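You operate a simulated robot arm through the tools that you are given. There is no shell and no other tool. Be economical: measure what you need, move in short steps, check, and stop when the job is done.

Carry out the task below with a simulated two-armed robot. There is one attempt and no reset: what you move stays moved.

## Task
Set the green moth trap's dial to OCT and stand the trap in the socks drawer.
Fine: hold the trap with one hand while you turn the dial; it goes between the dividers; shut the drawer. Set down upright: trap. Where these are worked on the way, their far stop is far enough and under half their travel is too little: socks drawer.
Where things are to end (x, y in the base frame): trap within 60 mm of [0, 1770].

The check looks at the end state, three seconds after you hand in, the way a careful person would. Anything else that was tipped, shoved, dropped, spilled or broken makes it a failure.

## Robot
Two 7-joint arms with two-finger parallel grippers on one trunk, on a base that drives. Base frame: it is fixed to the floor where the robot stands at the start and does not move with it; the origin is under the middle of the robot, x ahead of it, y to its left, z up. Lengths are in mm, angles in degrees, forces in N, time in s.
The left shoulder is at the start at [70, 163, 1195], the right one opposite. With the tool pointing down near the work surface each hand reaches from about 100 to 840 mm from the robot's upright axis, wherever it stands, measured 20 degrees to its own side. Places, roughly: blue child catch [400, 1600, 600]; front of the socks drawer [0, 1800, 700]; grey divider [0, 1750, 750]; month dial [500, 200, 1000]; red child catch [100, 1600, 600]; socks drawer [0, 1800, 700]; washer dial [400, 100, 900]; white divider [0, 1750, 750]. Payload 3.43 kg a hand.
The TCP of each hand is the grasp point between the finger pads, 34 mm short of the fingertips. In the tool frame z runs along the fingers and y along their closing line. The gripper opens to 128 mm. The fingers are 24 mm wide and 12 mm thick; the gripper's body (48 by 130 mm) begins 96 mm behind the TCP.
Orientation is that of the tool frame in the base frame, as a unit quaternion [x, y, z, w]. With the fingers straight down and closing along the base's y, the tool's x points along the base's -x, its y along +y and its z along -z.

## Interface
- The arms move only by the tool nudge_tool. It takes "left_steps", "right_steps" or both (then of equal length, played together; a hand with none holds still); each is a list of rows, each a list of 7 numbers: the turn, a rotation vector about the base's x, y, z in degrees, then the shift along the base's x, y, z in m, then the closure, from 0 (fully open) to 1 (shut). In form: [[ax, ay, az, dx, dy, dz, gripper], ...]. A call has 1 to 20 rows; each row shifts and turns the commanded pose from where the row before left it. Each row takes 0.2 s and may step no farther than 50 mm and 8.6 degrees from the row before; otherwise, or with a gripper value out of range, the whole call is refused. Where a pose cannot be reached the arm comes as near as it can. A force on the tool above 40 N (or 10 N above the force at the start of the call, whichever is more), or a blocked arm, ends the call early, and 0.2 s more pass. Each finger travels about 153 mm/s and halts on what it meets, pressing with about 20 N; the grip force reading is that of the motor and also rises with nothing between the fingers. The clock runs only during rows and for 0.2 s after the last one: add rows that do not move to give the fingers time. It gives the time, the measured TCP pose, the force on the tool (base axes), the opening and the grip force at its end, in the units of the frame above (readings bear some noise), with the torque about the TCP (base axes, N m) and any sound that the robot's microphone picked up.
- Cameras (640 x 400 px; columns grow to the right, rows downward): "scene" is now at [111.9, 64.9, 1424.8]; the picture's right is [0.72, -0.70, -0.00], its down [-0.39, -0.40, -0.83] and it looks along [0.58, 0.60, -0.56] (base axes); focal length 214 px, centre (320, 200). "left" rides on the left gripper at [76, 11, -160] in its tool frame; the picture's right is [-0.15, 0.99, 0.00], its down [-0.88, -0.13, -0.46] and it looks along [-0.45, -0.07, 0.89] (tool axes); focal length 234 px, centre (320, 200). "right" rides on the right gripper at [76, -11, -160] in its tool frame; the picture's right is [0.15, 0.99, 0.00], its down [-0.88, 0.13, -0.46] and it looks along [-0.45, 0.07, 0.89] (tool axes); focal length 234 px, centre (320, 200). There is no depth. A picture from a camera that has moved, and an enlarged one, comes with that camera's place and axes in the base frame and with its lens.
- camera(camera): a new picture of that camera. No time passes.
- lift_body(by): slides the trunk up (or, below 0, down) by that many mm; the arms and the scene camera ride with it, the base frame stays. It gives what a move gives, with no picture.
- steer(legs): drives the robot by 1 to 6 legs, each [ahead, left, turn to the left] in mm, mm and degrees, along the robot's own axes; the way and the turn of a leg run together, so that a leg with both is an arc; at most 1500 mm and 180 degrees a leg. The arms and the cameras ride along, it lands a little off, and it stops where it bumps. It gives what a move gives.
- pan_tilt(pan, tilt): turns the head with the scene camera to pan (to the left, within 86 degrees either way) and tilt (down, from -29 to 69), counted from straight ahead of the robot. It gives what a move gives.
- enlarge(camera, box): a new picture of the part [left, top, right, bottom] of that camera's present view, enlarged. No time passes.
- sign_off(): hands the job in; it is judged then, once.

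Go step by step. Nothing tells you exact positions but the pictures and the camera data: compare them with the known pose of the tool, close in by small moves and look again before you grip or let go. The budget is 120 turns and 100 pictures, counting those below and the enlarged ones. Unless the task says otherwise, let go and move clear before handing in, and close with one line.

The tools are called after "Request:" as name(argument=value, ...) on one line, values as JSON. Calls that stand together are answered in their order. nudge_tool: Moves the arms, as the interface text tells. Its arguments: {"type":"object","properties":{"left_steps":{"type":"array"},"right_steps":{"type":"array"}},"required":[]} The other tools are called the same way: lift_body (by) slides the trunk up or down; steer (legs) drives the base; pan_tilt (pan, tilt) turns the head that bears the scene camera; camera (camera) takes a picture; enlarge (camera, box) takes an enlarged picture of a part of a camera's view; sign_off () hands the job in.

At the start:

```text
clock: 0.0
left_tool_pos: [358.1, 377.6, 1217.7]
left_orientation: [-0.001, 1.0, 0.0, 0.0]
left_wrist_force: [-0.4, 0.4, -0.3]
left_torque: [0.0, 0.01, 0.0]
left_width: 127.8
left_finger_force: 0.1
right_tool_pos: [438.5, 48.6, 1255.2]
right_orientation: [0.0, 1.0, -0.001, 0.0]
right_wrist_force: [0.0, 0.2, 0.1]
right_torque: [0.03, 0.0, 0.03]
right_width: 128.0
right_finger_force: 0.0
trunk travel left (down, up): [-675.0, 265.0]
robot x, y, heading: [-0.8, -0.3, -0.1]
head pan, tilt: [45.9, 33.7]
```

scene: 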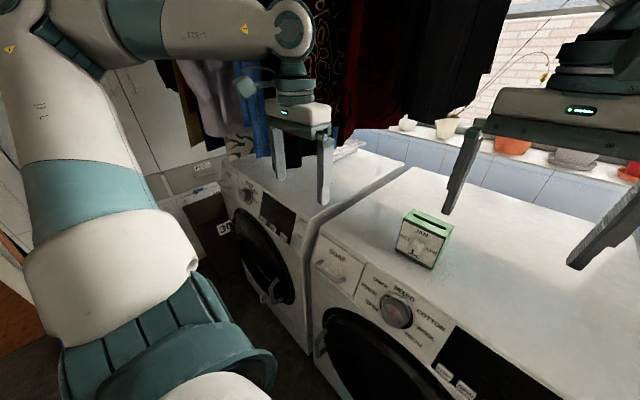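
right: 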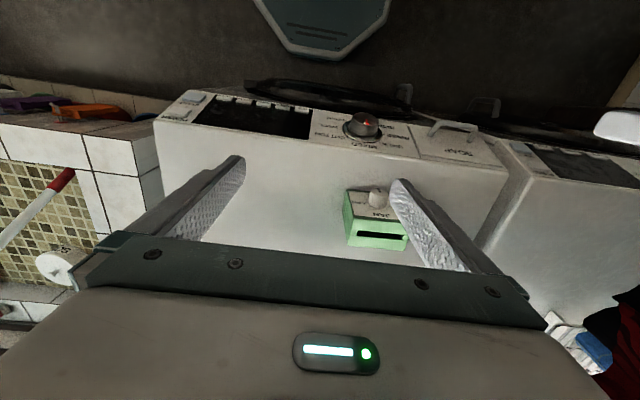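
left: 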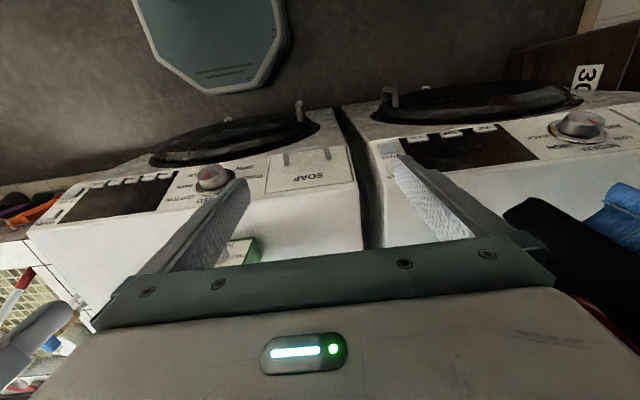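

The green trap stands on the near washer with its month dial facing the robot. I'll look closer at the dial and look left toward the drawer.

Request:
enlarge(camera="scene", box=[380, 190, 480, 280])

Request:
enlarge(camera="right", box=[320, 160, 440, 270])

Request:
pan_tilt(pan=86, tilt=25)

Request:
camera(camera="scene")

```text
4.44 times, centred on (430, 235) of scene
camera zoom: at [111.9, 64.9, 1424.8], right [0.72, -0.7, 0.0], down [-0.39, -0.4, -0.83], along [0.58, 0.6, -0.56], focal length 953 px, centre (-169, 44)
```

zoom: 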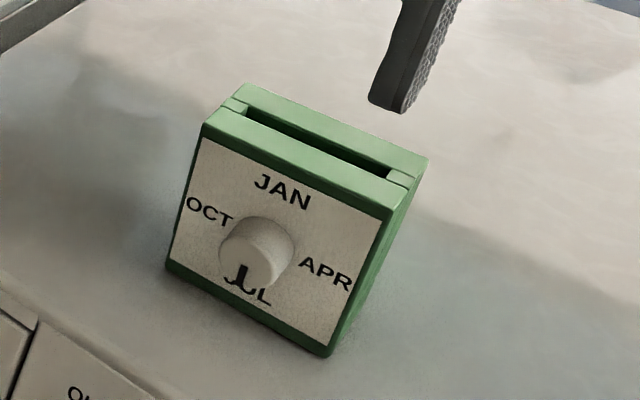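

```text
3.64 times, centred on (380, 215) of right
camera zoom: at [362.6, 37.0, 1416.4], right [-0.15, 0.99, 0.0], down [0.88, 0.13, 0.46], along [0.45, 0.07, -0.89], focal length 852 px, centre (102, 146)
```

zoom: 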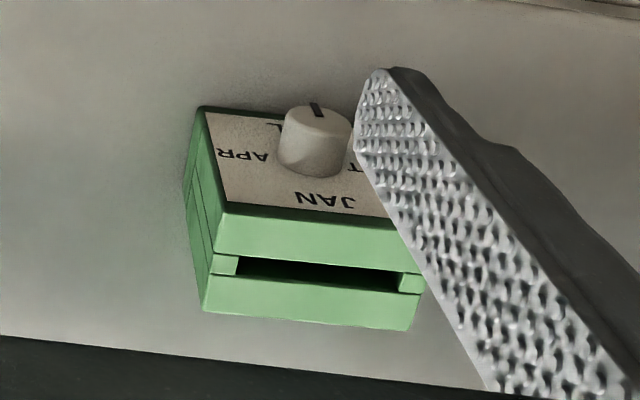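

```text
clock: 1.1
left_tool_pos: [359.3, 378.6, 1216.7]
left_orientation: [0.0, 1.0, 0.0, 0.001]
left_wrist_force: [-0.6, -0.5, -1.3]
left_torque: [0.03, 0.0, 0.02]
left_width: 128.0
left_finger_force: 0.0
right_tool_pos: [438.2, 48.9, 1256.3]
right_orientation: [-0.001, 1.0, 0.0, 0.0]
right_wrist_force: [0.1, -0.7, -0.6]
right_torque: [-0.02, 0.0, -0.01]
right_width: 128.0
right_finger_force: 0.2
trunk travel left (down, up): [-675.0, 265.0]
robot x, y, heading: [0.8, -4.2, 0.0]
head pan, tilt: [85.9, 25.0]
```

```text
94 pictures are left
camera scene: at [56.8, 93.1, 1438.5], right [1.0, -0.07, 0.0], down [-0.03, -0.42, -0.91], along [0.06, 0.9, -0.42], focal length 214 px, centre (320, 200)
```

scene: 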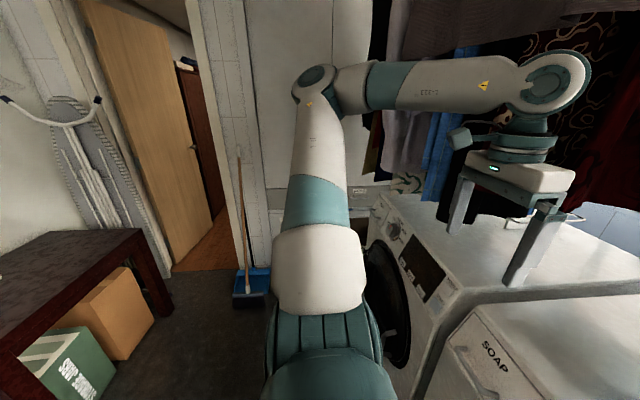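

The trap is about 94 x 56 x 102 mm, centred near (569, 169), base at z≈992, dial knob at about (525, 167, 1048), pointing to JUL. I'll pull the right hand back and level it, then bring the left hand above the trap.

Request:
nudge_tool(right_steps=[[0, 0, 0, -0.02, -0.03, 0, 0], [0, 0, 0, -0.02, -0.03, 0, 0], [0, 0, 0, -0.02, -0.03, 0, 0], [0, 0, 0, -0.02, -0.03, 0, 0], [0, -8.2, 0, -0.02, -0.03, -0.01, 0], [0, -8.2, 0, 0, 0, -0.02, 0], [0, -8.2, 0, 0, 0, -0.02, 0], [0, -8.2, 0, 0, 0, -0.02, 0], [0, -8.2, 0, 0, 0, -0.02, 0], [0, -8.2, 0, 0, 0, -0.02, 0], [0, -8.2, 0, 0, 0, -0.02, 0], [0, -8.2, 0, 0, 0, -0.02, 0], [0, -8.2, 0, 0, 0, -0.02, 0], [0, -8.2, 0, 0, 0, -0.02, 0], [0, -8, 0, 0, 0, -0.02, 0]], left_steps=[[0, 0, 0, 0, 0, 0, 0], [0, 0, 0, 0, 0, 0, 0], [0, 0, 0, 0, 0, 0, 0], [0, 0, 0, 0, 0, 0, 0], [0, 0, 0, 0, 0, 0, 0], [0, 0, 0.7, 0.026, -0.026, 0, 0], [0, 0, 0.7, 0.026, -0.026, 0, 0], [0, 0, 0.7, 0.026, -0.026, 0, 0], [0, 0, 0.7, 0.026, -0.026, 0, 0], [0, 0, 0.7, 0.026, -0.026, 0, 0], [0, 0, 0.7, 0.026, -0.026, 0, 0], [0, 0, 0.4, 0.026, -0.026, 0, 0], [0, 0, 0.4, 0.028, -0.028, 0, 0], [0, 0, 0, 0, 0, 0, 0], [0, 0, 0, 0, 0, 0, 0]])

Request:
pan_tilt(pan=20, tilt=38)

Request:
camera(camera="scene")

Request:
camera(camera="left")

```text
clock: 2.6
left_tool_pos: [387.5, 348.0, 1215.2]
left_orientation: [-0.019, 1.0, 0.003, -0.005]
left_wrist_force: [0.0, 0.1, -0.2]
left_torque: [-0.02, -0.06, 0.01]
left_width: 127.9
left_finger_force: 0.0
right_tool_pos: [336.2, -100.0, 1219.9]
right_orientation: [0.0, 0.985, 0.0, 0.171]
right_wrist_force: [-0.5, 0.6, 0.0]
right_torque: [0.01, -0.04, 0.0]
right_width: 127.8
right_finger_force: 0.1
trunk travel left (down, up): [-675.0, 265.0]
robot x, y, heading: [0.6, 0.0, 0.1]
head pan, tilt: [85.9, 25.0]
stopped in row 7 (left hand): the force on the tool passed its limit at 118 N (the readings are from after the stop); the commanded pose is now the measured one
```

```text
clock: 4.0
left_tool_pos: [388.6, 347.5, 1215.6]
left_orientation: [-0.018, 1.0, 0.003, -0.005]
left_wrist_force: [-10.6, 3.5, -5.7]
left_torque: [-0.68, -1.36, 0.61]
left_width: 128.1
left_finger_force: 0.0
right_tool_pos: [336.5, -100.6, 1218.9]
right_orientation: [0.0, 0.985, 0.001, 0.172]
right_wrist_force: [0.3, -0.9, 0.2]
right_torque: [-0.01, -0.01, -0.01]
right_width: 128.0
right_finger_force: 0.0
trunk travel left (down, up): [-675.0, 265.0]
robot x, y, heading: [3.7, 1.3, 0.2]
head pan, tilt: [20.0, 38.0]
```

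```text
93 pictures are left
camera scene: at [128.9, 32.3, 1418.4], right [0.35, -0.94, 0.0], down [-0.58, -0.21, -0.79], along [0.74, 0.27, -0.61], focal length 214 px, centre (320, 200)
```

scene: 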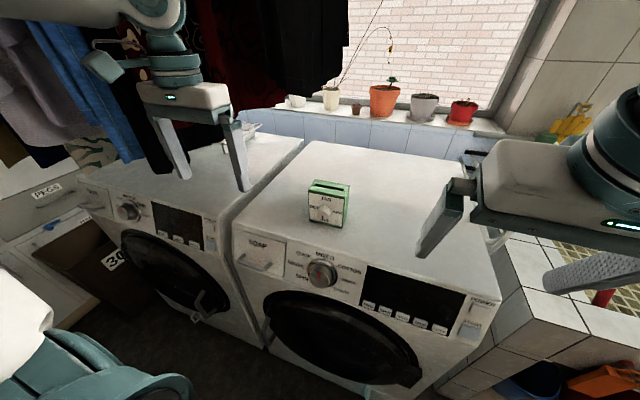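

```text
92 pictures are left
camera left: at [314.9, 354.7, 1375.5], right [0.11, 0.99, 0.01], down [0.89, -0.1, 0.45], along [0.44, -0.04, -0.89], focal length 234 px, centre (320, 200)
```

left: 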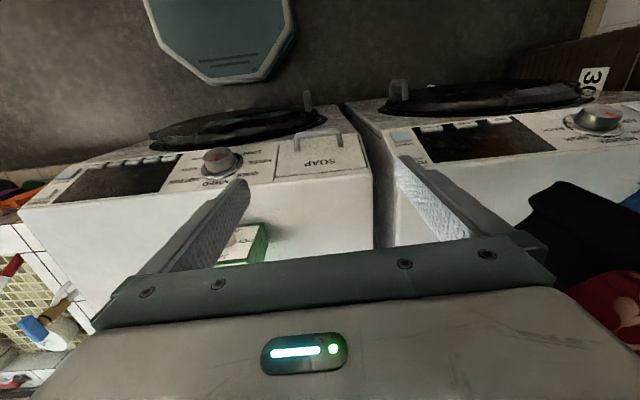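

The left hand bumped something, perhaps the hanging clothes or a rail by the wrist. I'll look up around that wrist.

Request:
pan_tilt(pan=35, tilt=0)

Request:
camera(camera="scene")

```text
clock: 5.0
left_tool_pos: [389.4, 346.7, 1216.5]
left_orientation: [-0.018, 1.0, 0.004, -0.005]
left_wrist_force: [-11.5, 1.9, -6.9]
left_torque: [-0.67, -1.44, 0.57]
left_width: 127.9
left_finger_force: 0.0
right_tool_pos: [337.0, -101.2, 1218.3]
right_orientation: [-0.002, 0.985, 0.001, 0.172]
right_wrist_force: [0.9, 0.0, -0.3]
right_torque: [-0.02, 0.0, 0.0]
right_width: 128.2
right_finger_force: 0.1
trunk travel left (down, up): [-675.0, 265.0]
robot x, y, heading: [-1.7, 0.0, 0.1]
head pan, tilt: [35.0, 0.0]
```

```text
91 pictures are left
camera scene: at [121.5, 54.3, 1479.0], right [0.58, -0.82, 0.0], down [0.0, 0.0, -1.0], along [0.82, 0.58, 0.0], focal length 214 px, centre (320, 200)
```

scene: 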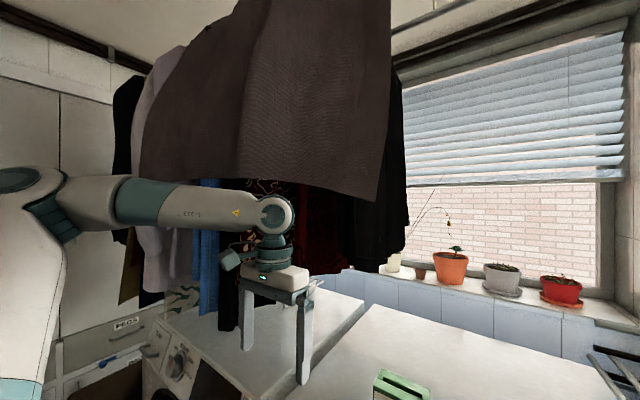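

Hanging garments crowd the left wrist at about z 1470. I'll back the left hand off and lower the trunk, then hold the trap with the right hand and turn the dial with the left, which stays lower.

Request:
nudge_tool(left_steps=[[0, 0, 0, -0.02, 0.015, -0.01, 0], [0, 0, 0, -0.02, 0.015, -0.02, 0], [0, 0, 0, -0.02, 0.0, -0.03, 0], [0, 0, 0, -0.02, 0.0, -0.03, 0], [0, 0, 0, 0, 0, 0, 0]])

Request:
pan_tilt(pan=60, tilt=-15)

Request:
camera(camera="scene")

```text
clock: 6.2
left_tool_pos: [311.2, 375.6, 1126.0]
left_orientation: [-0.018, 1.0, 0.004, -0.005]
left_wrist_force: [-0.4, 0.4, 0.0]
left_torque: [0.0, 0.03, 0.0]
left_width: 128.1
left_finger_force: 0.0
right_tool_pos: [338.9, -101.7, 1217.6]
right_orientation: [-0.001, 0.985, 0.0, 0.171]
right_wrist_force: [-0.4, -0.5, 0.2]
right_torque: [0.0, -0.03, -0.01]
right_width: 128.2
right_finger_force: 0.0
trunk travel left (down, up): [-675.0, 265.0]
robot x, y, heading: [-0.1, -0.1, 0.2]
head pan, tilt: [35.0, 0.0]
```

```text
clock: 7.1
left_tool_pos: [311.2, 376.1, 1125.8]
left_orientation: [-0.018, 1.0, 0.003, -0.004]
left_wrist_force: [0.4, -0.4, 0.7]
left_torque: [-0.02, -0.07, 0.0]
left_width: 128.0
left_finger_force: 0.1
right_tool_pos: [338.9, -102.7, 1217.9]
right_orientation: [-0.001, 0.985, 0.0, 0.172]
right_wrist_force: [-0.2, 0.3, 0.4]
right_torque: [-0.01, -0.05, -0.02]
right_width: 127.9
right_finger_force: 0.2
trunk travel left (down, up): [-675.0, 265.0]
robot x, y, heading: [-0.7, -0.6, 0.2]
head pan, tilt: [60.0, -15.0]
```

```text
90 pictures are left
camera scene: at [90.0, 71.4, 1501.3], right [0.87, -0.5, 0.0], down [0.13, 0.22, -0.97], along [0.48, 0.84, 0.26], focal length 214 px, centre (320, 200)
```

scene: 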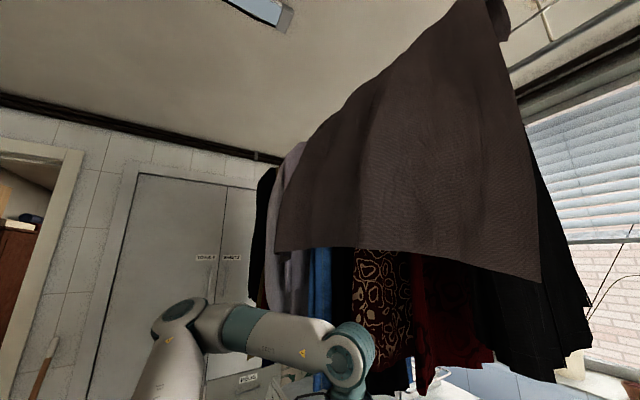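

The garments hang well above once I go lower. Lowering the trunk, then placing the right hand pointing down over the trap.

Request:
lift_body(by=-80)

Request:
pan_tilt(pan=15, tilt=38)

Request:
nudge_tool(right_steps=[[0, 6, 0, 0, 0, 0.02, 0], [0, 7, 0, 0, 0, 0.02, 0], [0, 6.8, 0, 0, 0, 0.02, 0], [0, 0, 0, 0.03, 0.02, 0, 0], [0, 0, 0, 0.03, 0.035, 0, 0], [0, 0, 0, 0.03, 0.035, 0, 0], [0, 0, 1, 0.03, 0.035, 0, 0], [0, 0, 1, 0.03, 0.035, 0, 0], [0, 0, 1, 0.03, 0.035, 0, 0], [0, 0, 1, 0.03, 0.035, 0, 0], [0, 0, 1, 0.02, 0.035, 0, 0], [0, 0, 0, 0, 0, 0, 0], [0, 0, 0, 0, 0, 0, 0]])

Request:
camera(camera="scene")

Request:
camera(camera="right")

```text
clock: 8.3
left_tool_pos: [310.8, 376.8, 1046.6]
left_orientation: [-0.017, 1.0, 0.005, -0.005]
left_wrist_force: [-0.2, 0.1, -0.1]
left_torque: [0.0, 0.02, -0.01]
left_width: 127.9
left_finger_force: 0.0
right_tool_pos: [337.6, -102.1, 1139.5]
right_orientation: [-0.001, 0.985, 0.001, 0.172]
right_wrist_force: [-0.4, 0.3, -0.3]
right_torque: [0.0, 0.0, 0.02]
right_width: 128.1
right_finger_force: 0.1
trunk travel left (down, up): [-595.0, 345.0]
robot x, y, heading: [-0.5, -0.5, 0.2]
head pan, tilt: [60.0, -15.0]
```

```text
clock: 9.5
left_tool_pos: [312.7, 377.0, 1045.3]
left_orientation: [-0.018, 1.0, 0.004, -0.005]
left_wrist_force: [1.0, -0.3, 0.7]
left_torque: [0.01, -0.01, 0.01]
left_width: 128.1
left_finger_force: 0.1
right_tool_pos: [338.1, -103.3, 1138.2]
right_orientation: [-0.001, 0.985, 0.001, 0.171]
right_wrist_force: [0.3, 0.0, 0.4]
right_torque: [-0.06, 0.0, -0.01]
right_width: 128.0
right_finger_force: 0.1
trunk travel left (down, up): [-595.0, 345.0]
robot x, y, heading: [-2.6, -1.8, -0.1]
head pan, tilt: [15.0, 38.0]
```

```text
clock: 12.3
left_tool_pos: [311.9, 377.9, 1045.5]
left_orientation: [-0.018, 1.0, 0.003, -0.005]
left_wrist_force: [0.8, -0.5, 0.5]
left_torque: [0.0, 0.03, 0.02]
left_width: 127.8
left_finger_force: 0.1
right_tool_pos: [567.4, 164.4, 1198.4]
right_orientation: [-0.044, 0.999, 0.0, -0.002]
right_wrist_force: [-0.2, 0.0, -0.3]
right_torque: [0.0, 0.03, 0.02]
right_width: 128.0
right_finger_force: 0.1
trunk travel left (down, up): [-595.0, 345.0]
robot x, y, heading: [-1.2, 2.1, 0.3]
head pan, tilt: [15.0, 38.0]
```

```text
89 pictures are left
camera scene: at [133.3, 24.5, 1338.2], right [0.26, -0.97, 0.0], down [-0.59, -0.16, -0.79], along [0.76, 0.21, -0.62], focal length 214 px, centre (320, 200)
```

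scene: 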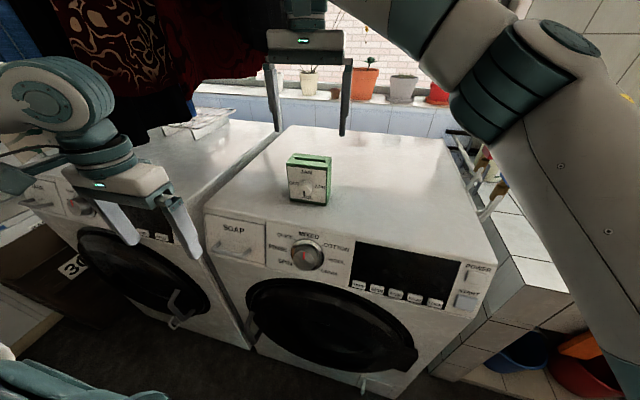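

```text
88 pictures are left
camera right: at [493.3, 146.0, 1358.3], right [-0.23, 0.97, 0.0], down [0.87, 0.21, 0.45], along [0.44, 0.11, -0.89], focal length 234 px, centre (320, 200)
```

right: 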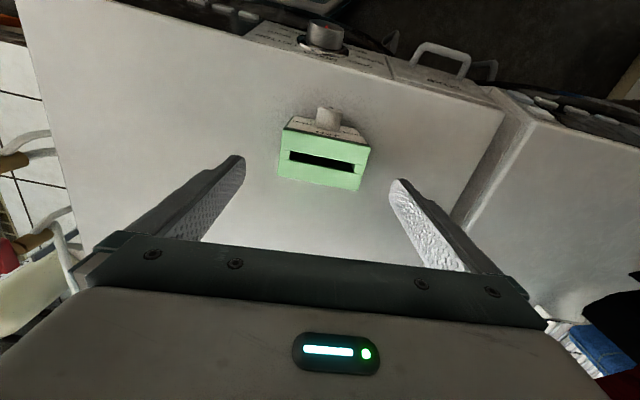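

Trap centre refined to about (574, 169.5), top z 1094. The right hand is nearly above it; shifting slightly and going down to grasp its sides.

Request:
nudge_tool(right_steps=[[0, 0, -1, 0.006, 0.005, 0, 0], [0, 0, 0, 0, 0, -0.03, 0], [0, 0, 0, 0, 0, -0.03, 0], [0, 0, 0, 0, 0, -0.02, 0], [0, 0, 0, 0, 0, 0, 0]])

Request:
camera(camera="right")

Request:
camera(camera="scene")

```text
clock: 13.5
left_tool_pos: [310.6, 376.7, 1045.4]
left_orientation: [-0.018, 1.0, 0.003, -0.005]
left_wrist_force: [-0.4, 0.4, -0.5]
left_torque: [-0.04, 0.01, -0.01]
left_width: 128.1
left_finger_force: 0.1
right_tool_pos: [574.3, 168.7, 1117.8]
right_orientation: [-0.036, 0.999, -0.001, 0.0]
right_wrist_force: [0.3, -0.3, 0.3]
right_torque: [0.0, 0.0, 0.02]
right_width: 128.1
right_finger_force: 0.1
trunk travel left (down, up): [-595.0, 345.0]
robot x, y, heading: [3.9, -3.3, 0.1]
head pan, tilt: [15.0, 38.0]
```

```text
87 pictures are left
camera right: at [500.0, 151.5, 1278.8], right [-0.22, 0.98, 0.0], down [0.87, 0.19, 0.45], along [0.44, 0.1, -0.89], focal length 234 px, centre (320, 200)
```

right: 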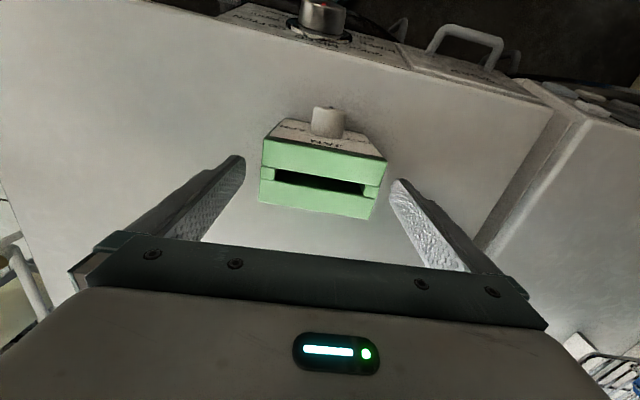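

```text
86 pictures are left
camera scene: at [133.2, 23.9, 1338.2], right [0.26, -0.97, 0.0], down [-0.59, -0.16, -0.79], along [0.76, 0.21, -0.62], focal length 214 px, centre (320, 200)
```

scene: 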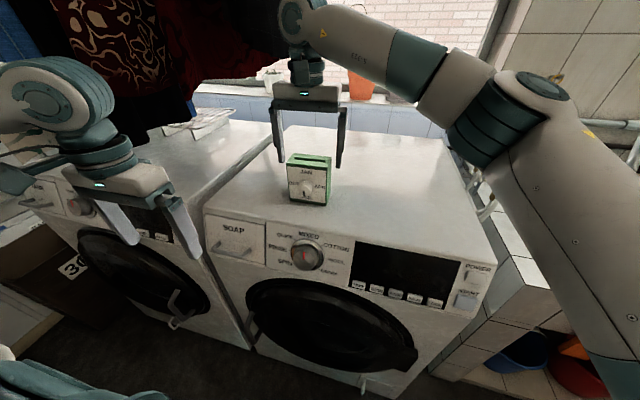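

The trap is centred between the fingers. Descending and closing.

Request:
nudge_tool(right_steps=[[0, 0, 0, 0, 0, -0.025, 0], [0, 0, 0, 0, 0, -0.02, 0], [0, 0, 0, 0, 0, 0, 0], [0, 0, 0, 0, 0, 0, 0.1], [0, 0, 0, 0, 0, 0, 0.2], [0, 0, 0, 0, 0, 0, 0.3], [0, 0, 0, 0, 0, 0, 0.4], [0, 0, 0, 0, 0, 0, 0.4]])

Request:
enlarge(camera="scene", box=[250, 110, 370, 220])

```text
clock: 15.3
left_tool_pos: [309.4, 376.5, 1044.2]
left_orientation: [-0.018, 1.0, 0.004, -0.006]
left_wrist_force: [0.6, 0.3, -0.9]
left_torque: [-0.03, 0.03, 0.0]
left_width: 128.0
left_finger_force: 0.1
right_tool_pos: [575.7, 167.8, 1072.7]
right_orientation: [-0.036, 0.999, 0.0, 0.0]
right_wrist_force: [0.8, -0.4, 0.0]
right_torque: [-0.03, 0.0, -0.01]
right_width: 100.6
right_finger_force: 20.0
trunk travel left (down, up): [-595.0, 345.0]
robot x, y, heading: [0.2, 0.7, 0.1]
head pan, tilt: [15.0, 38.0]
```

```text
3.64 times, centred on (310, 165) of scene
camera zoom: at [133.5, 24.1, 1338.2], right [0.26, -0.97, 0.0], down [-0.59, -0.16, -0.79], along [0.76, 0.21, -0.62], focal length 780 px, centre (356, 327)
```

zoom: 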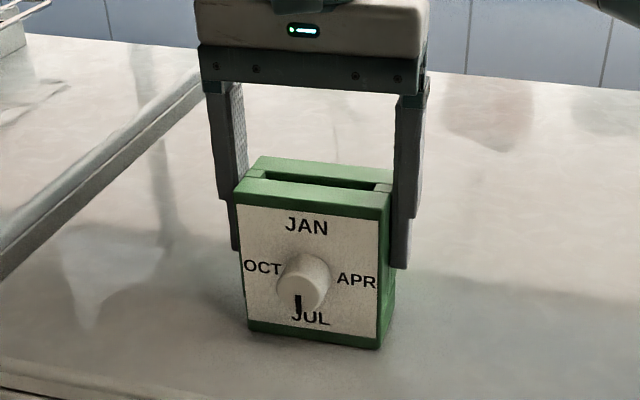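

The trap is held. Enlarging the knob to fix its axis and length.

Request:
enlarge(camera="scene", box=[285, 160, 330, 205])

Request:
enlarge(camera="right", box=[250, 60, 400, 180])

```text
8.89 times, centred on (308, 182) of scene
camera zoom: at [133.5, 24.1, 1338.2], right [0.26, -0.97, 0.0], down [-0.59, -0.16, -0.79], along [0.76, 0.21, -0.62], focal length 1906 px, centre (431, 356)
```

zoom: 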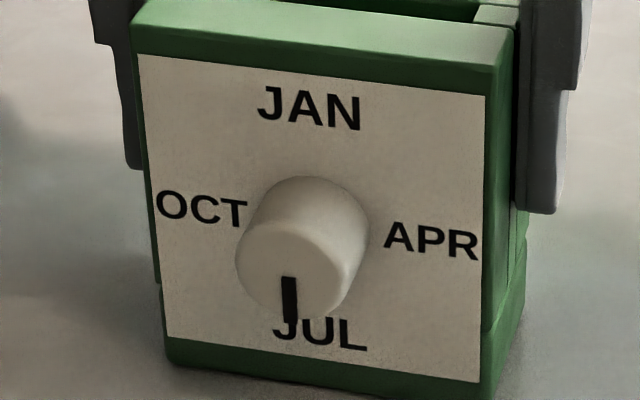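

```text
3.33 times, centred on (325, 120) of right
camera zoom: at [500.9, 151.6, 1232.8], right [-0.22, 0.98, 0.0], down [0.87, 0.19, 0.45], along [0.44, 0.1, -0.89], focal length 781 px, centre (303, 467)
```

zoom: 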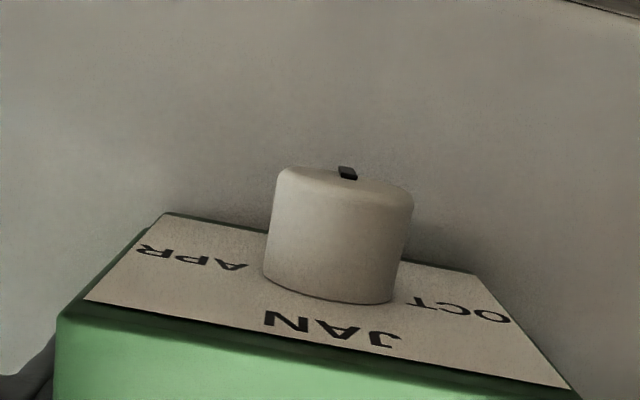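

Knob axis about z 1040, protruding ~22 mm, diameter ~32. The left arm would be too folded straight ahead, so I'll lift the trap and turn it with the right hand so that the dial faces the left hand.

Request:
nudge_tool(right_steps=[[0, 0, 0, 0, 0, 0.02, 0.45], [0, 0, 0, 0, 0, 0.03, 0.45], [0, 0, 0, 0, 0, 0.03, 0.45], [0, 0, -8, -0.008, -0.015, 0, 0.45], [0, 0, -8, -0.008, -0.015, 0, 0.45], [0, 0, -8, -0.008, -0.015, 0, 0.45], [0, 0, -8, -0.01, -0.015, 0, 0.45], [0, 0, -8, -0.01, -0.015, 0, 0.45], [0, 0, -8, -0.01, -0.015, 0, 0.45], [0, 0, -8, -0.01, -0.015, 0, 0.45], [0, 0, -8, -0.01, -0.015, 0, 0.45], [0, 0, 0, 0, 0, 0, 0.45]])

Request:
camera(camera="scene")

```text
clock: 17.9
left_tool_pos: [313.8, 377.4, 1044.8]
left_orientation: [-0.019, 1.0, 0.003, -0.005]
left_wrist_force: [-0.3, -1.0, 0.1]
left_torque: [0.01, 0.0, 0.0]
left_width: 127.9
left_finger_force: 0.1
right_tool_pos: [499.8, 48.3, 1154.8]
right_orientation: [0.5, 0.866, 0.0, 0.0]
right_wrist_force: [-0.9, -0.1, -2.0]
right_torque: [-0.02, 0.02, 0.0]
right_width: 99.7
right_finger_force: 20.0
trunk travel left (down, up): [-595.0, 345.0]
robot x, y, heading: [-1.7, -1.5, 0.3]
head pan, tilt: [15.0, 38.0]
```

```text
82 pictures are left
camera scene: at [133.7, 24.6, 1338.2], right [0.26, -0.97, 0.0], down [-0.59, -0.16, -0.79], along [0.76, 0.21, -0.62], focal length 214 px, centre (320, 200)
```

scene: 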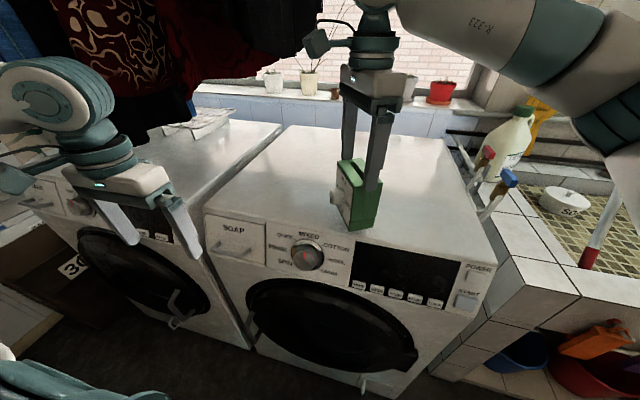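

The trap hangs firmly, dial facing (-0.5, 0.87). I'll swing the left hand level to aim along the dial's axis, stopping short of it.

Request:
nudge_tool(left_steps=[[-7.086, -4.091, 0, 0.0085, -0.0148, 0.007, 0.1], [-7.086, -4.091, 0, 0.0085, -0.0148, 0.007, 0.2], [-7.086, -4.091, 0, 0.0085, -0.0148, 0.007, 0.3], [-7.086, -4.091, 0, 0.0085, -0.0148, 0.007, 0.4], [-7.086, -4.091, 0, 0.0085, -0.0148, 0.007, 0.5], [-7.086, -4.091, 0, 0.0085, -0.0148, 0.007, 0.5], [-7.086, -4.091, 0, 0.0085, -0.0148, 0.007, 0.5], [-7.086, -4.091, 0, 0.0085, -0.0148, 0.007, 0.5], [-7.086, -4.091, 0, 0.0085, -0.0148, 0.007, 0.5], [-7.086, -4.091, 0, 0.0085, -0.0148, 0.007, 0.5], [-7.086, -4.091, 0, 0.0085, -0.0148, 0.007, 0.5], [0, 0, 0, 0, 0, 0, 0.5], [0, 0, 0, 0, 0, 0, 0.5]])

Request:
pan_tilt(pan=25, tilt=30)

Request:
camera(camera="scene")

Request:
camera(camera="left")

```text
clock: 20.7
left_tool_pos: [427.4, 232.4, 1128.1]
left_orientation: [-0.011, 0.711, -0.617, 0.337]
left_wrist_force: [-0.6, -0.3, 0.7]
left_torque: [0.02, -0.01, -0.03]
left_width: 64.0
left_finger_force: 0.1
left hand out of reach, approached as far as the arm can: row 8, 9, 10, 11
right_tool_pos: [499.9, 48.8, 1154.4]
right_orientation: [0.499, 0.866, 0.001, -0.001]
right_wrist_force: [-0.4, -0.1, -1.3]
right_torque: [0.01, 0.02, -0.02]
right_width: 99.5
right_finger_force: 19.8
trunk travel left (down, up): [-595.0, 345.0]
robot x, y, heading: [-2.6, -1.1, 0.0]
head pan, tilt: [15.0, 38.0]
```

```text
clock: 21.4
left_tool_pos: [426.7, 231.4, 1130.2]
left_orientation: [-0.01, 0.711, -0.616, 0.338]
left_wrist_force: [0.1, -0.1, 0.5]
left_torque: [0.01, 0.0, 0.03]
left_width: 63.8
left_finger_force: 0.1
right_tool_pos: [498.7, 49.0, 1155.0]
right_orientation: [0.499, 0.867, 0.0, -0.001]
right_wrist_force: [0.2, 0.4, -1.3]
right_torque: [0.0, 0.0, 0.01]
right_width: 99.8
right_finger_force: 20.0
trunk travel left (down, up): [-595.0, 345.0]
robot x, y, heading: [0.7, -0.4, 0.4]
head pan, tilt: [25.0, 30.0]
```

```text
81 pictures are left
camera scene: at [132.0, 39.8, 1350.5], right [0.42, -0.91, 0.0], down [-0.45, -0.21, -0.87], along [0.78, 0.37, -0.5], focal length 214 px, centre (320, 200)
```

scene: 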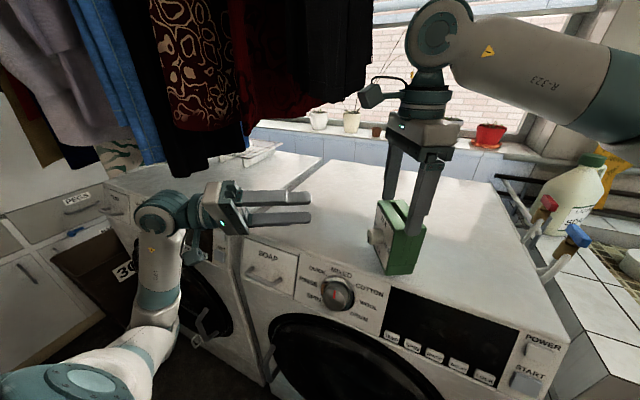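

```text
80 pictures are left
camera left: at [294.4, 341.9, 1084.2], right [0.51, 0.3, -0.81], down [0.4, 0.74, 0.53], along [0.76, -0.6, 0.26], focal length 234 px, centre (320, 200)
```

left: 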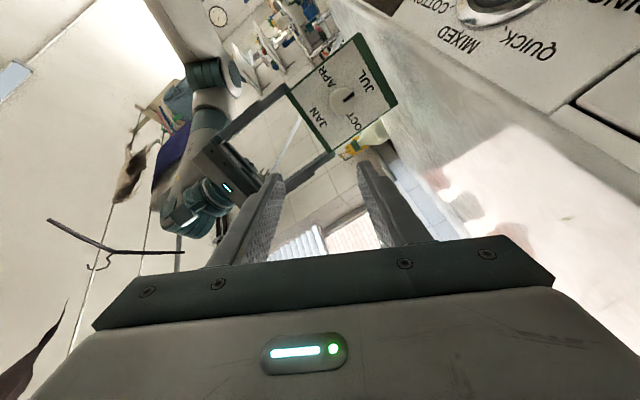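

The left hand aims correctly but the arm is near a limit, about 25 mm off sideways. I'll roll it 30° to see whether the pose becomes reachable.

Request:
nudge_tool(left_steps=[[3.75, -6.495, 0, 0, 0, 0, 0.5], [3.75, -6.495, 0, 0, 0, 0, 0.5], [3.75, -6.495, 0, 0, 0, 0, 0.5], [3.75, -6.495, 0, 0, 0, 0, 0.5], [0, 0, 0, 0, 0, 0, 0.5], [0, 0, 0, 0, 0, 0, 0.5]])

```text
clock: 22.8
left_tool_pos: [427.4, 234.6, 1129.0]
left_orientation: [0.174, 0.69, -0.508, 0.486]
left_wrist_force: [-0.6, -0.4, -0.3]
left_torque: [-0.02, 0.01, -0.04]
left_width: 64.0
left_finger_force: 0.0
right_tool_pos: [499.8, 48.5, 1155.0]
right_orientation: [0.499, 0.866, 0.0, 0.0]
right_wrist_force: [-0.1, -0.2, -1.3]
right_torque: [-0.03, 0.0, 0.02]
right_width: 99.9
right_finger_force: 20.0
trunk travel left (down, up): [-595.0, 345.0]
robot x, y, heading: [-0.2, 0.4, 0.2]
head pan, tilt: [25.0, 30.0]
```

It rolls freely and the commanded pose is now the measured one. Shifting sideways 27 mm to line up with the knob axis.

Request:
nudge_tool(left_steps=[[0, 0, 0, -0.0117, -0.0068, -0.0035, 0.5], [0, 0, 0, -0.0117, -0.0068, -0.0035, 0.5], [0, 0, 0, 0.01, -0.0173, 0, 0.5], [0, 0, 0, 0.01, -0.0173, 0, 0.5], [0, 0, 0, 0, 0, 0, 0.5], [0, 0, 0, 0, 0, 0, 0.5]])

Request:
camera(camera="left")

Request:
enlarge(camera="scene", box=[220, 150, 440, 290])

```text
clock: 24.2
left_tool_pos: [448.6, 203.5, 1125.5]
left_orientation: [0.171, 0.691, -0.506, 0.487]
left_wrist_force: [-0.4, 0.1, 0.4]
left_torque: [0.03, 0.0, 0.01]
left_width: 63.9
left_finger_force: 0.1
left hand out of reach, approached as far as the arm can: row 1, 2, 4
right_tool_pos: [499.4, 49.1, 1155.9]
right_orientation: [0.499, 0.866, 0.0, -0.001]
right_wrist_force: [0.4, 1.0, -1.2]
right_torque: [0.01, 0.02, 0.02]
right_width: 99.7
right_finger_force: 19.8
trunk travel left (down, up): [-595.0, 345.0]
robot x, y, heading: [-0.1, 0.7, 0.2]
head pan, tilt: [25.0, 30.0]
```

```text
79 pictures are left
camera left: at [343.6, 327.8, 1056.5], right [0.79, 0.46, -0.4], down [0.09, 0.56, 0.82], along [0.6, -0.69, 0.41], focal length 234 px, centre (320, 200)
```

left: 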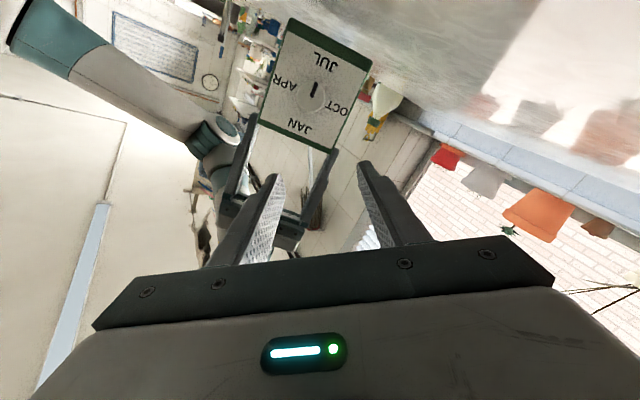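

```text
2.86 times, centred on (330, 220) of scene
camera zoom: at [132.3, 39.6, 1350.5], right [0.43, -0.91, 0.0], down [-0.45, -0.21, -0.87], along [0.78, 0.37, -0.5], focal length 613 px, centre (291, 143)
```

zoom: 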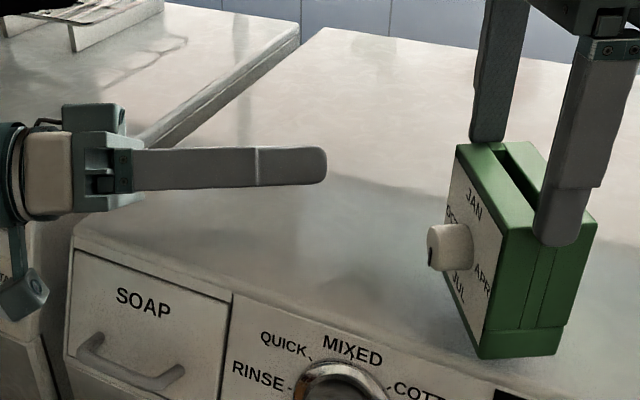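

The left arm can't come nearer the body, so I'll move the trap outward a bit and bring the left hand in line with it.

Request:
nudge_tool(right_steps=[[0, 0, 0, 0.02, 0.0117, 0.001, 0.45], [0, 0, 0, 0.02, 0.0117, 0.001, 0.45], [0, 0, 0, 0.0206, 0.0117, 0, 0.45], [0, 0, 0, 0, 0, 0, 0.45], [0, 0, 0, 0, 0, 0, 0.45], [0, 0, 0, 0, 0, 0, 0.45], [0, 0, 0, 0, 0, 0, 0.45]], left_steps=[[0, 0, 0, 0.0, 0.0, 0, 0.5], [0, 0, 0, 0.012, -0.004, 0, 0.5], [0, 0, 0, 0.012, -0.004, 0, 0.5], [0, 0, 0, 0.012, -0.004, 0, 0.5], [0, 0, 0, 0.012, -0.005, 0, 0.5], [0, 0, 0, 0.0112, -0.0056, 0, 0.5], [0, 0, 0, 0, 0, 0, 0.5]])

Request:
camera(camera="left")

Request:
enlarge(camera="scene", box=[260, 140, 480, 280])

```text
clock: 25.8
left_tool_pos: [490.0, 185.3, 1132.7]
left_orientation: [0.174, 0.686, -0.504, 0.495]
left_wrist_force: [0.9, -0.7, -0.6]
left_torque: [0.02, 0.02, 0.02]
left_width: 63.8
left_finger_force: 0.1
right_tool_pos: [545.2, 88.6, 1162.8]
right_orientation: [0.498, 0.867, 0.003, 0.005]
right_wrist_force: [-0.1, 0.2, -1.1]
right_torque: [-0.01, -0.01, -0.02]
right_width: 99.9
right_finger_force: 20.1
trunk travel left (down, up): [-595.0, 345.0]
robot x, y, heading: [0.6, 2.8, 0.5]
head pan, tilt: [25.0, 30.0]
```

```text
77 pictures are left
camera left: at [384.6, 308.2, 1060.5], right [0.8, 0.46, -0.39], down [0.07, 0.57, 0.82], along [0.6, -0.68, 0.42], focal length 234 px, centre (320, 200)
```

left: 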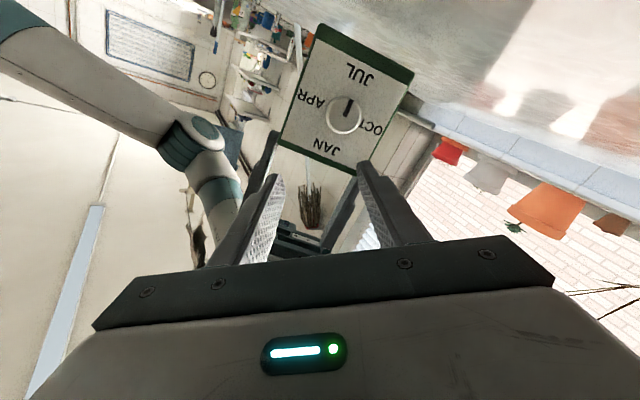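

```text
2.86 times, centred on (370, 210) of scene
camera zoom: at [113.8, 44.3, 1351.8], right [0.43, -0.9, 0.01], down [-0.44, -0.22, -0.87], along [0.79, 0.37, -0.49], focal length 613 px, centre (177, 171)
```

zoom: 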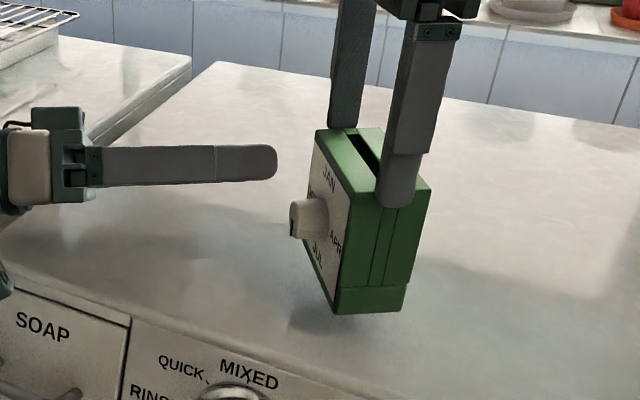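

The whole body seems to have leaned back by ~18 mm, so the left elbow is probably pressing something. Checking.

Request:
pan_tilt(pan=50, tilt=55)

Request:
camera(camera="scene")

```text
clock: 26.7
left_tool_pos: [490.3, 184.2, 1133.0]
left_orientation: [0.176, 0.686, -0.504, 0.495]
left_wrist_force: [0.0, 0.7, -0.7]
left_torque: [0.02, 0.01, -0.02]
left_width: 64.0
left_finger_force: 0.0
right_tool_pos: [545.8, 89.5, 1162.9]
right_orientation: [0.497, 0.868, 0.002, 0.006]
right_wrist_force: [0.2, -0.8, -1.4]
right_torque: [0.03, 0.01, 0.02]
right_width: 99.9
right_finger_force: 19.6
trunk travel left (down, up): [-595.0, 345.0]
robot x, y, heading: [-0.4, 0.7, 0.3]
head pan, tilt: [50.0, 55.0]
```

```text
75 pictures are left
camera scene: at [79.1, 61.0, 1315.5], right [0.77, -0.64, 0.01], down [-0.51, -0.63, -0.58], along [0.38, 0.44, -0.81], focal length 214 px, centre (320, 200)
```

scene: 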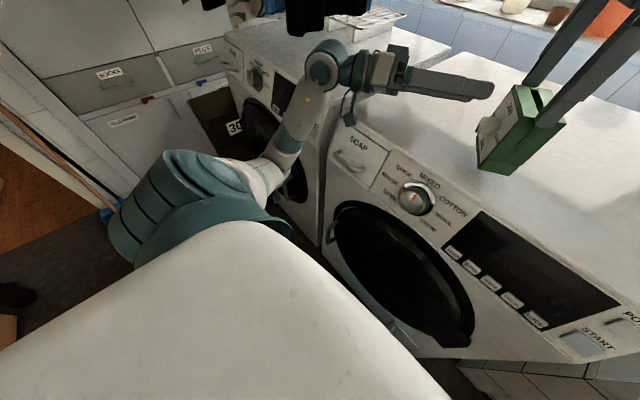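

The left forearm is leaning on the washer front. I'll retract the left hand to relieve it, then back the robot up 220 mm to get room in front of the washers.

Request:
nudge_tool(left_steps=[[0, 0, 0, -0.02, 0.015, 0, 0.5], [0, 0, 0, -0.02, 0.02, 0, 0.5], [0, 0, 0, -0.02, 0.02, 0, 0.5], [0, 0, 0, 0, 0, 0, 0.5]])

Request:
steer(legs=[[-110, 0, 0], [-110, 0, 0]])

Request:
pan_tilt(pan=30, tilt=45)

Request:
camera(camera="scene")

```text
clock: 27.7
left_tool_pos: [449.3, 235.9, 1125.8]
left_orientation: [0.169, 0.691, -0.506, 0.488]
left_wrist_force: [-0.2, -0.6, 0.1]
left_torque: [-0.02, 0.01, 0.01]
left_width: 64.0
left_finger_force: 0.0
right_tool_pos: [562.3, 83.1, 1154.8]
right_orientation: [0.5, 0.866, 0.001, -0.001]
right_wrist_force: [0.8, -0.5, -2.0]
right_torque: [-0.01, 0.0, 0.02]
right_width: 100.0
right_finger_force: 20.3
trunk travel left (down, up): [-595.0, 345.0]
robot x, y, heading: [-0.2, -0.3, 0.2]
head pan, tilt: [50.0, 55.0]
```

```text
clock: 29.7
left_tool_pos: [230.6, 236.6, 1125.6]
left_orientation: [0.171, 0.69, -0.506, 0.487]
left_wrist_force: [-0.6, -0.8, -0.1]
left_torque: [0.01, 0.0, 0.0]
left_width: 63.8
left_finger_force: 0.1
right_tool_pos: [341.5, 83.7, 1155.2]
right_orientation: [0.501, 0.866, 0.0, -0.001]
right_wrist_force: [-0.2, -0.3, -1.3]
right_torque: [-0.03, -0.02, -0.01]
right_width: 99.7
right_finger_force: 20.3
trunk travel left (down, up): [-595.0, 345.0]
robot x, y, heading: [-217.3, -2.0, -0.3]
head pan, tilt: [50.0, 55.0]
```

```text
clock: 30.5
left_tool_pos: [229.8, 234.7, 1124.9]
left_orientation: [0.17, 0.691, -0.506, 0.487]
left_wrist_force: [-0.4, -0.8, 0.1]
left_torque: [-0.01, -0.01, -0.03]
left_width: 64.0
left_finger_force: 0.2
right_tool_pos: [342.6, 83.1, 1155.4]
right_orientation: [0.5, 0.866, 0.0, 0.0]
right_wrist_force: [0.0, 0.3, -1.4]
right_torque: [0.02, 0.0, 0.01]
right_width: 100.1
right_finger_force: 20.4
trunk travel left (down, up): [-595.0, 345.0]
robot x, y, heading: [-219.8, 0.8, 0.1]
head pan, tilt: [30.0, 45.0]
```

```text
74 pictures are left
camera scene: at [-98.5, 41.9, 1327.9], right [0.5, -0.86, 0.0], down [-0.61, -0.36, -0.71], along [0.61, 0.36, -0.71], focal length 214 px, centre (320, 200)
```

scene: 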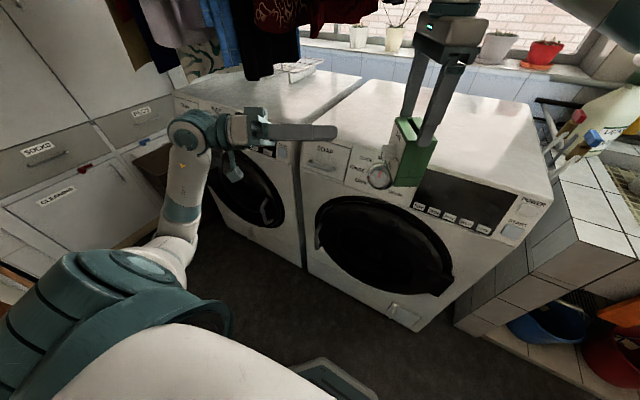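

Now clear of the washers. Bringing the left hand to 24 mm short of the knob tip on its axis.

Request:
nudge_tool(left_steps=[[0, 0, 0, 0.02, -0.01, -0.001, 0.5], [0, 0, 0, 0.02, -0.02, -0.001, 0.5], [0, 0, 0, 0.02, -0.025, -0.001, 0.5], [0, 0, 0, 0, 0, 0, 0.5], [0, 0, 0, 0, 0, 0, 0.5]])

Request:
camera(camera="left")

Request:
enlarge(camera="scene", box=[280, 90, 450, 220])

```text
clock: 31.7
left_tool_pos: [290.1, 180.8, 1122.2]
left_orientation: [0.171, 0.69, -0.506, 0.488]
left_wrist_force: [-0.7, 0.0, 0.5]
left_torque: [-0.01, 0.01, -0.02]
left_width: 64.0
left_finger_force: 0.2
right_tool_pos: [342.5, 82.7, 1155.0]
right_orientation: [0.5, 0.866, 0.0, -0.001]
right_wrist_force: [-0.7, 0.2, -0.8]
right_torque: [-0.01, 0.02, 0.01]
right_width: 99.8
right_finger_force: 20.1
trunk travel left (down, up): [-595.0, 345.0]
robot x, y, heading: [-221.3, -0.4, 0.4]
head pan, tilt: [30.0, 45.0]
```

```text
73 pictures are left
camera left: at [183.0, 304.5, 1053.1], right [0.79, 0.46, -0.4], down [0.09, 0.57, 0.82], along [0.61, -0.68, 0.41], focal length 234 px, centre (320, 200)
```

left: 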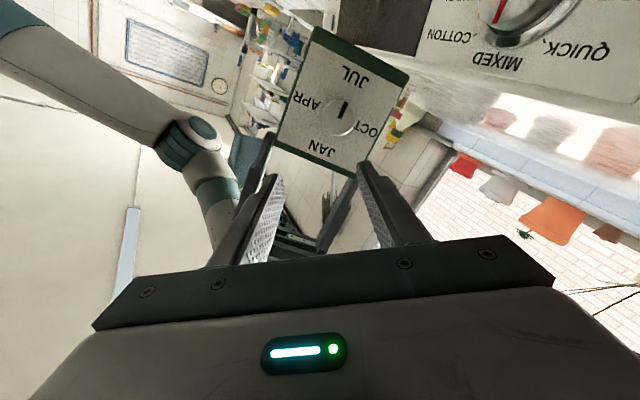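

```text
3.08 times, centred on (365, 155) of scene
camera zoom: at [-98.6, 41.5, 1327.9], right [0.5, -0.86, 0.0], down [-0.61, -0.35, -0.71], along [0.61, 0.36, -0.71], focal length 660 px, centre (182, 338)
```

zoom: 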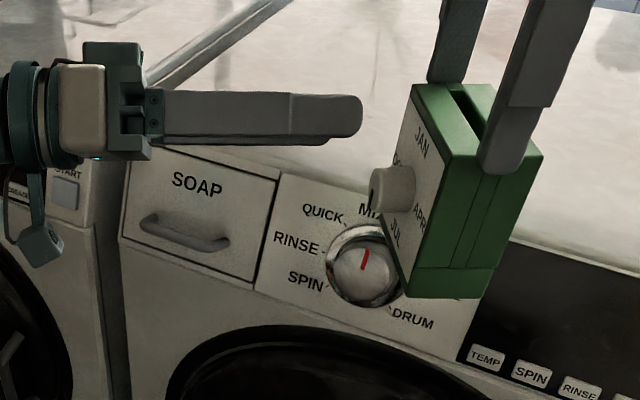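

The trap has slipped down in the right grip: only about 12 mm is still held (knob really at z≈1071). I'll bring it back over the washer, set it down and regrip deeper.

Request:
nudge_tool(left_steps=[[0, 0, 0, -0.01, 0.02, 0, 0.5], [0, 0, 0, -0.01, 0.02, 0, 0.5], [0, 0, 0, 0, 0, 0, 0.5]])

Request:
steer(legs=[[100, 0, 0]])

Request:
nudge_tool(right_steps=[[0, 0, 3, 0.01, 0, 0, 0.5], [0, 0, 3, 0.01, 0, 0, 0.5], [0, 0, 3, 0.01, 0, 0, 0.5], [0, 0, 3, 0.01, 0, 0, 0.5], [0, 0, 3, 0.01, 0, 0, 0.5], [0, 0, 3, 0.01, 0, 0, 0.5], [0, 0, 3, 0.01, 0, 0, 0.5], [0, 0, 3, 0.01, 0, 0, 0.5], [0, 0, 3, 0.01, 0, 0, 0.5], [0, 0, 3, 0.01, 0, 0, 0.5], [0, 0, 0, 0, 0, 0, 0.5]])

Request:
camera(camera="scene")

Request:
camera(camera="right")

```text
clock: 32.5
left_tool_pos: [269.2, 222.6, 1121.4]
left_orientation: [0.171, 0.691, -0.505, 0.488]
left_wrist_force: [1.0, -0.2, -0.4]
left_torque: [0.0, -0.01, -0.01]
left_width: 64.0
left_finger_force: 0.1
right_tool_pos: [342.3, 82.0, 1155.4]
right_orientation: [0.499, 0.866, 0.0, -0.001]
right_wrist_force: [0.2, 0.1, -1.2]
right_torque: [-0.02, 0.0, 0.02]
right_width: 100.0
right_finger_force: 20.5
trunk travel left (down, up): [-595.0, 345.0]
robot x, y, heading: [-214.6, -1.3, 0.1]
head pan, tilt: [30.0, 45.0]
```

```text
clock: 33.7
left_tool_pos: [370.1, 221.8, 1121.7]
left_orientation: [0.171, 0.69, -0.507, 0.487]
left_wrist_force: [0.6, 0.3, 0.5]
left_torque: [-0.02, -0.02, 0.01]
left_width: 64.0
left_finger_force: 0.0
right_tool_pos: [443.1, 83.6, 1154.7]
right_orientation: [0.498, 0.867, 0.001, -0.001]
right_wrist_force: [1.3, 0.8, -1.9]
right_torque: [-0.03, 0.02, 0.02]
right_width: 99.9
right_finger_force: 20.0
trunk travel left (down, up): [-595.0, 345.0]
robot x, y, heading: [-119.6, 0.7, 0.4]
head pan, tilt: [30.0, 45.0]
```

```text
clock: 36.1
left_tool_pos: [368.4, 220.6, 1122.4]
left_orientation: [0.17, 0.691, -0.506, 0.488]
left_wrist_force: [-0.3, 0.3, 0.1]
left_torque: [-0.01, -0.01, 0.0]
left_width: 63.8
left_finger_force: 0.0
right_tool_pos: [543.5, 83.3, 1155.7]
right_orientation: [0.258, 0.966, 0.0, -0.001]
right_wrist_force: [0.2, 0.2, -1.8]
right_torque: [-0.02, -0.01, 0.01]
right_width: 99.8
right_finger_force: 20.1
trunk travel left (down, up): [-595.0, 345.0]
robot x, y, heading: [-120.3, 2.1, 0.3]
head pan, tilt: [30.0, 45.0]
```

```text
71 pictures are left
camera scene: at [1.3, 41.9, 1328.0], right [0.5, -0.86, 0.0], down [-0.61, -0.36, -0.71], along [0.61, 0.36, -0.71], focal length 214 px, centre (320, 200)
```

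scene: 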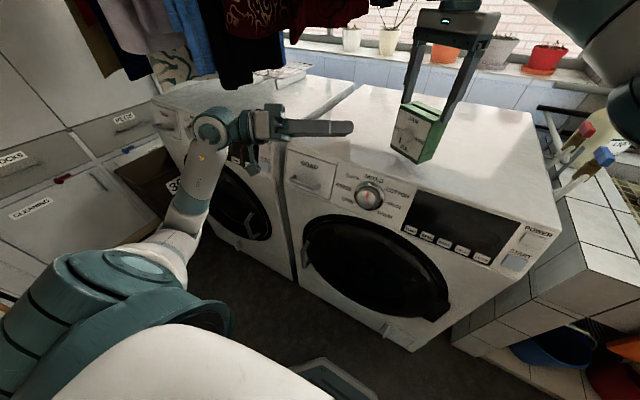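

```text
70 pictures are left
camera right: at [472.1, 110.4, 1315.3], right [0.37, 0.93, 0.0], down [0.83, -0.33, 0.45], along [0.42, -0.17, -0.89], focal length 234 px, centre (320, 200)
```

right: 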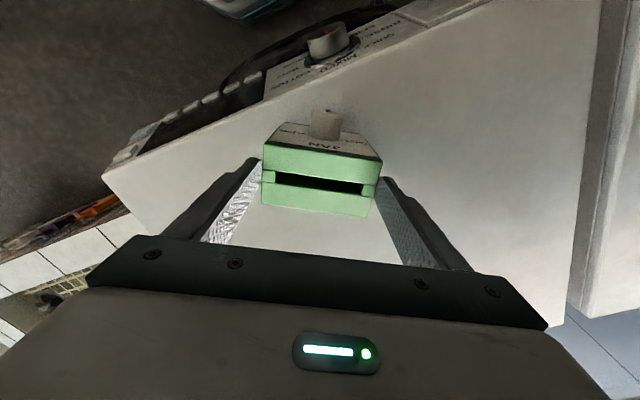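

The trap hangs above the washer. Lowering gently until it touches.

Request:
nudge_tool(right_steps=[[0, 0, 0, 0, 0, -0.008, 0.5], [0, 0, 0, 0, 0, -0.008, 0.5], [0, 0, 0, 0, 0, -0.004, 0.5], [0, 0, 0, 0, 0, -0.003, 0.5], [0, 0, 0, 0, 0, -0.003, 0.5], [0, 0, 0, 0, 0, 0, 0.5]])

Request:
enlarge(camera="scene", box=[360, 60, 500, 180])

```text
clock: 37.5
left_tool_pos: [368.2, 221.2, 1122.6]
left_orientation: [0.171, 0.691, -0.506, 0.488]
left_wrist_force: [-1.1, -0.3, 0.3]
left_torque: [-0.01, 0.03, 0.03]
left_width: 63.7
left_finger_force: 0.0
right_tool_pos: [542.3, 83.8, 1128.9]
right_orientation: [0.258, 0.966, 0.0, -0.001]
right_wrist_force: [0.2, -0.5, -0.8]
right_torque: [0.03, 0.01, -0.01]
right_width: 99.5
right_finger_force: 20.2
trunk travel left (down, up): [-595.0, 345.0]
robot x, y, heading: [-122.0, -1.5, 0.2]
head pan, tilt: [30.0, 45.0]
```

```text
3.33 times, centred on (430, 120) of scene
camera zoom: at [1.4, 42.1, 1327.9], right [0.5, -0.86, 0.0], down [-0.61, -0.36, -0.71], along [0.61, 0.36, -0.71], focal length 715 px, centre (-47, 467)
```

zoom: 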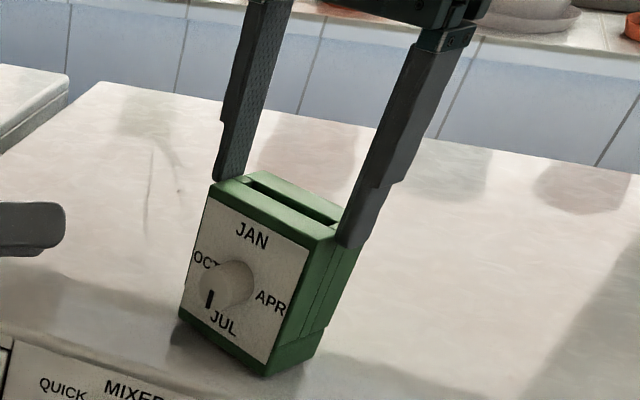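

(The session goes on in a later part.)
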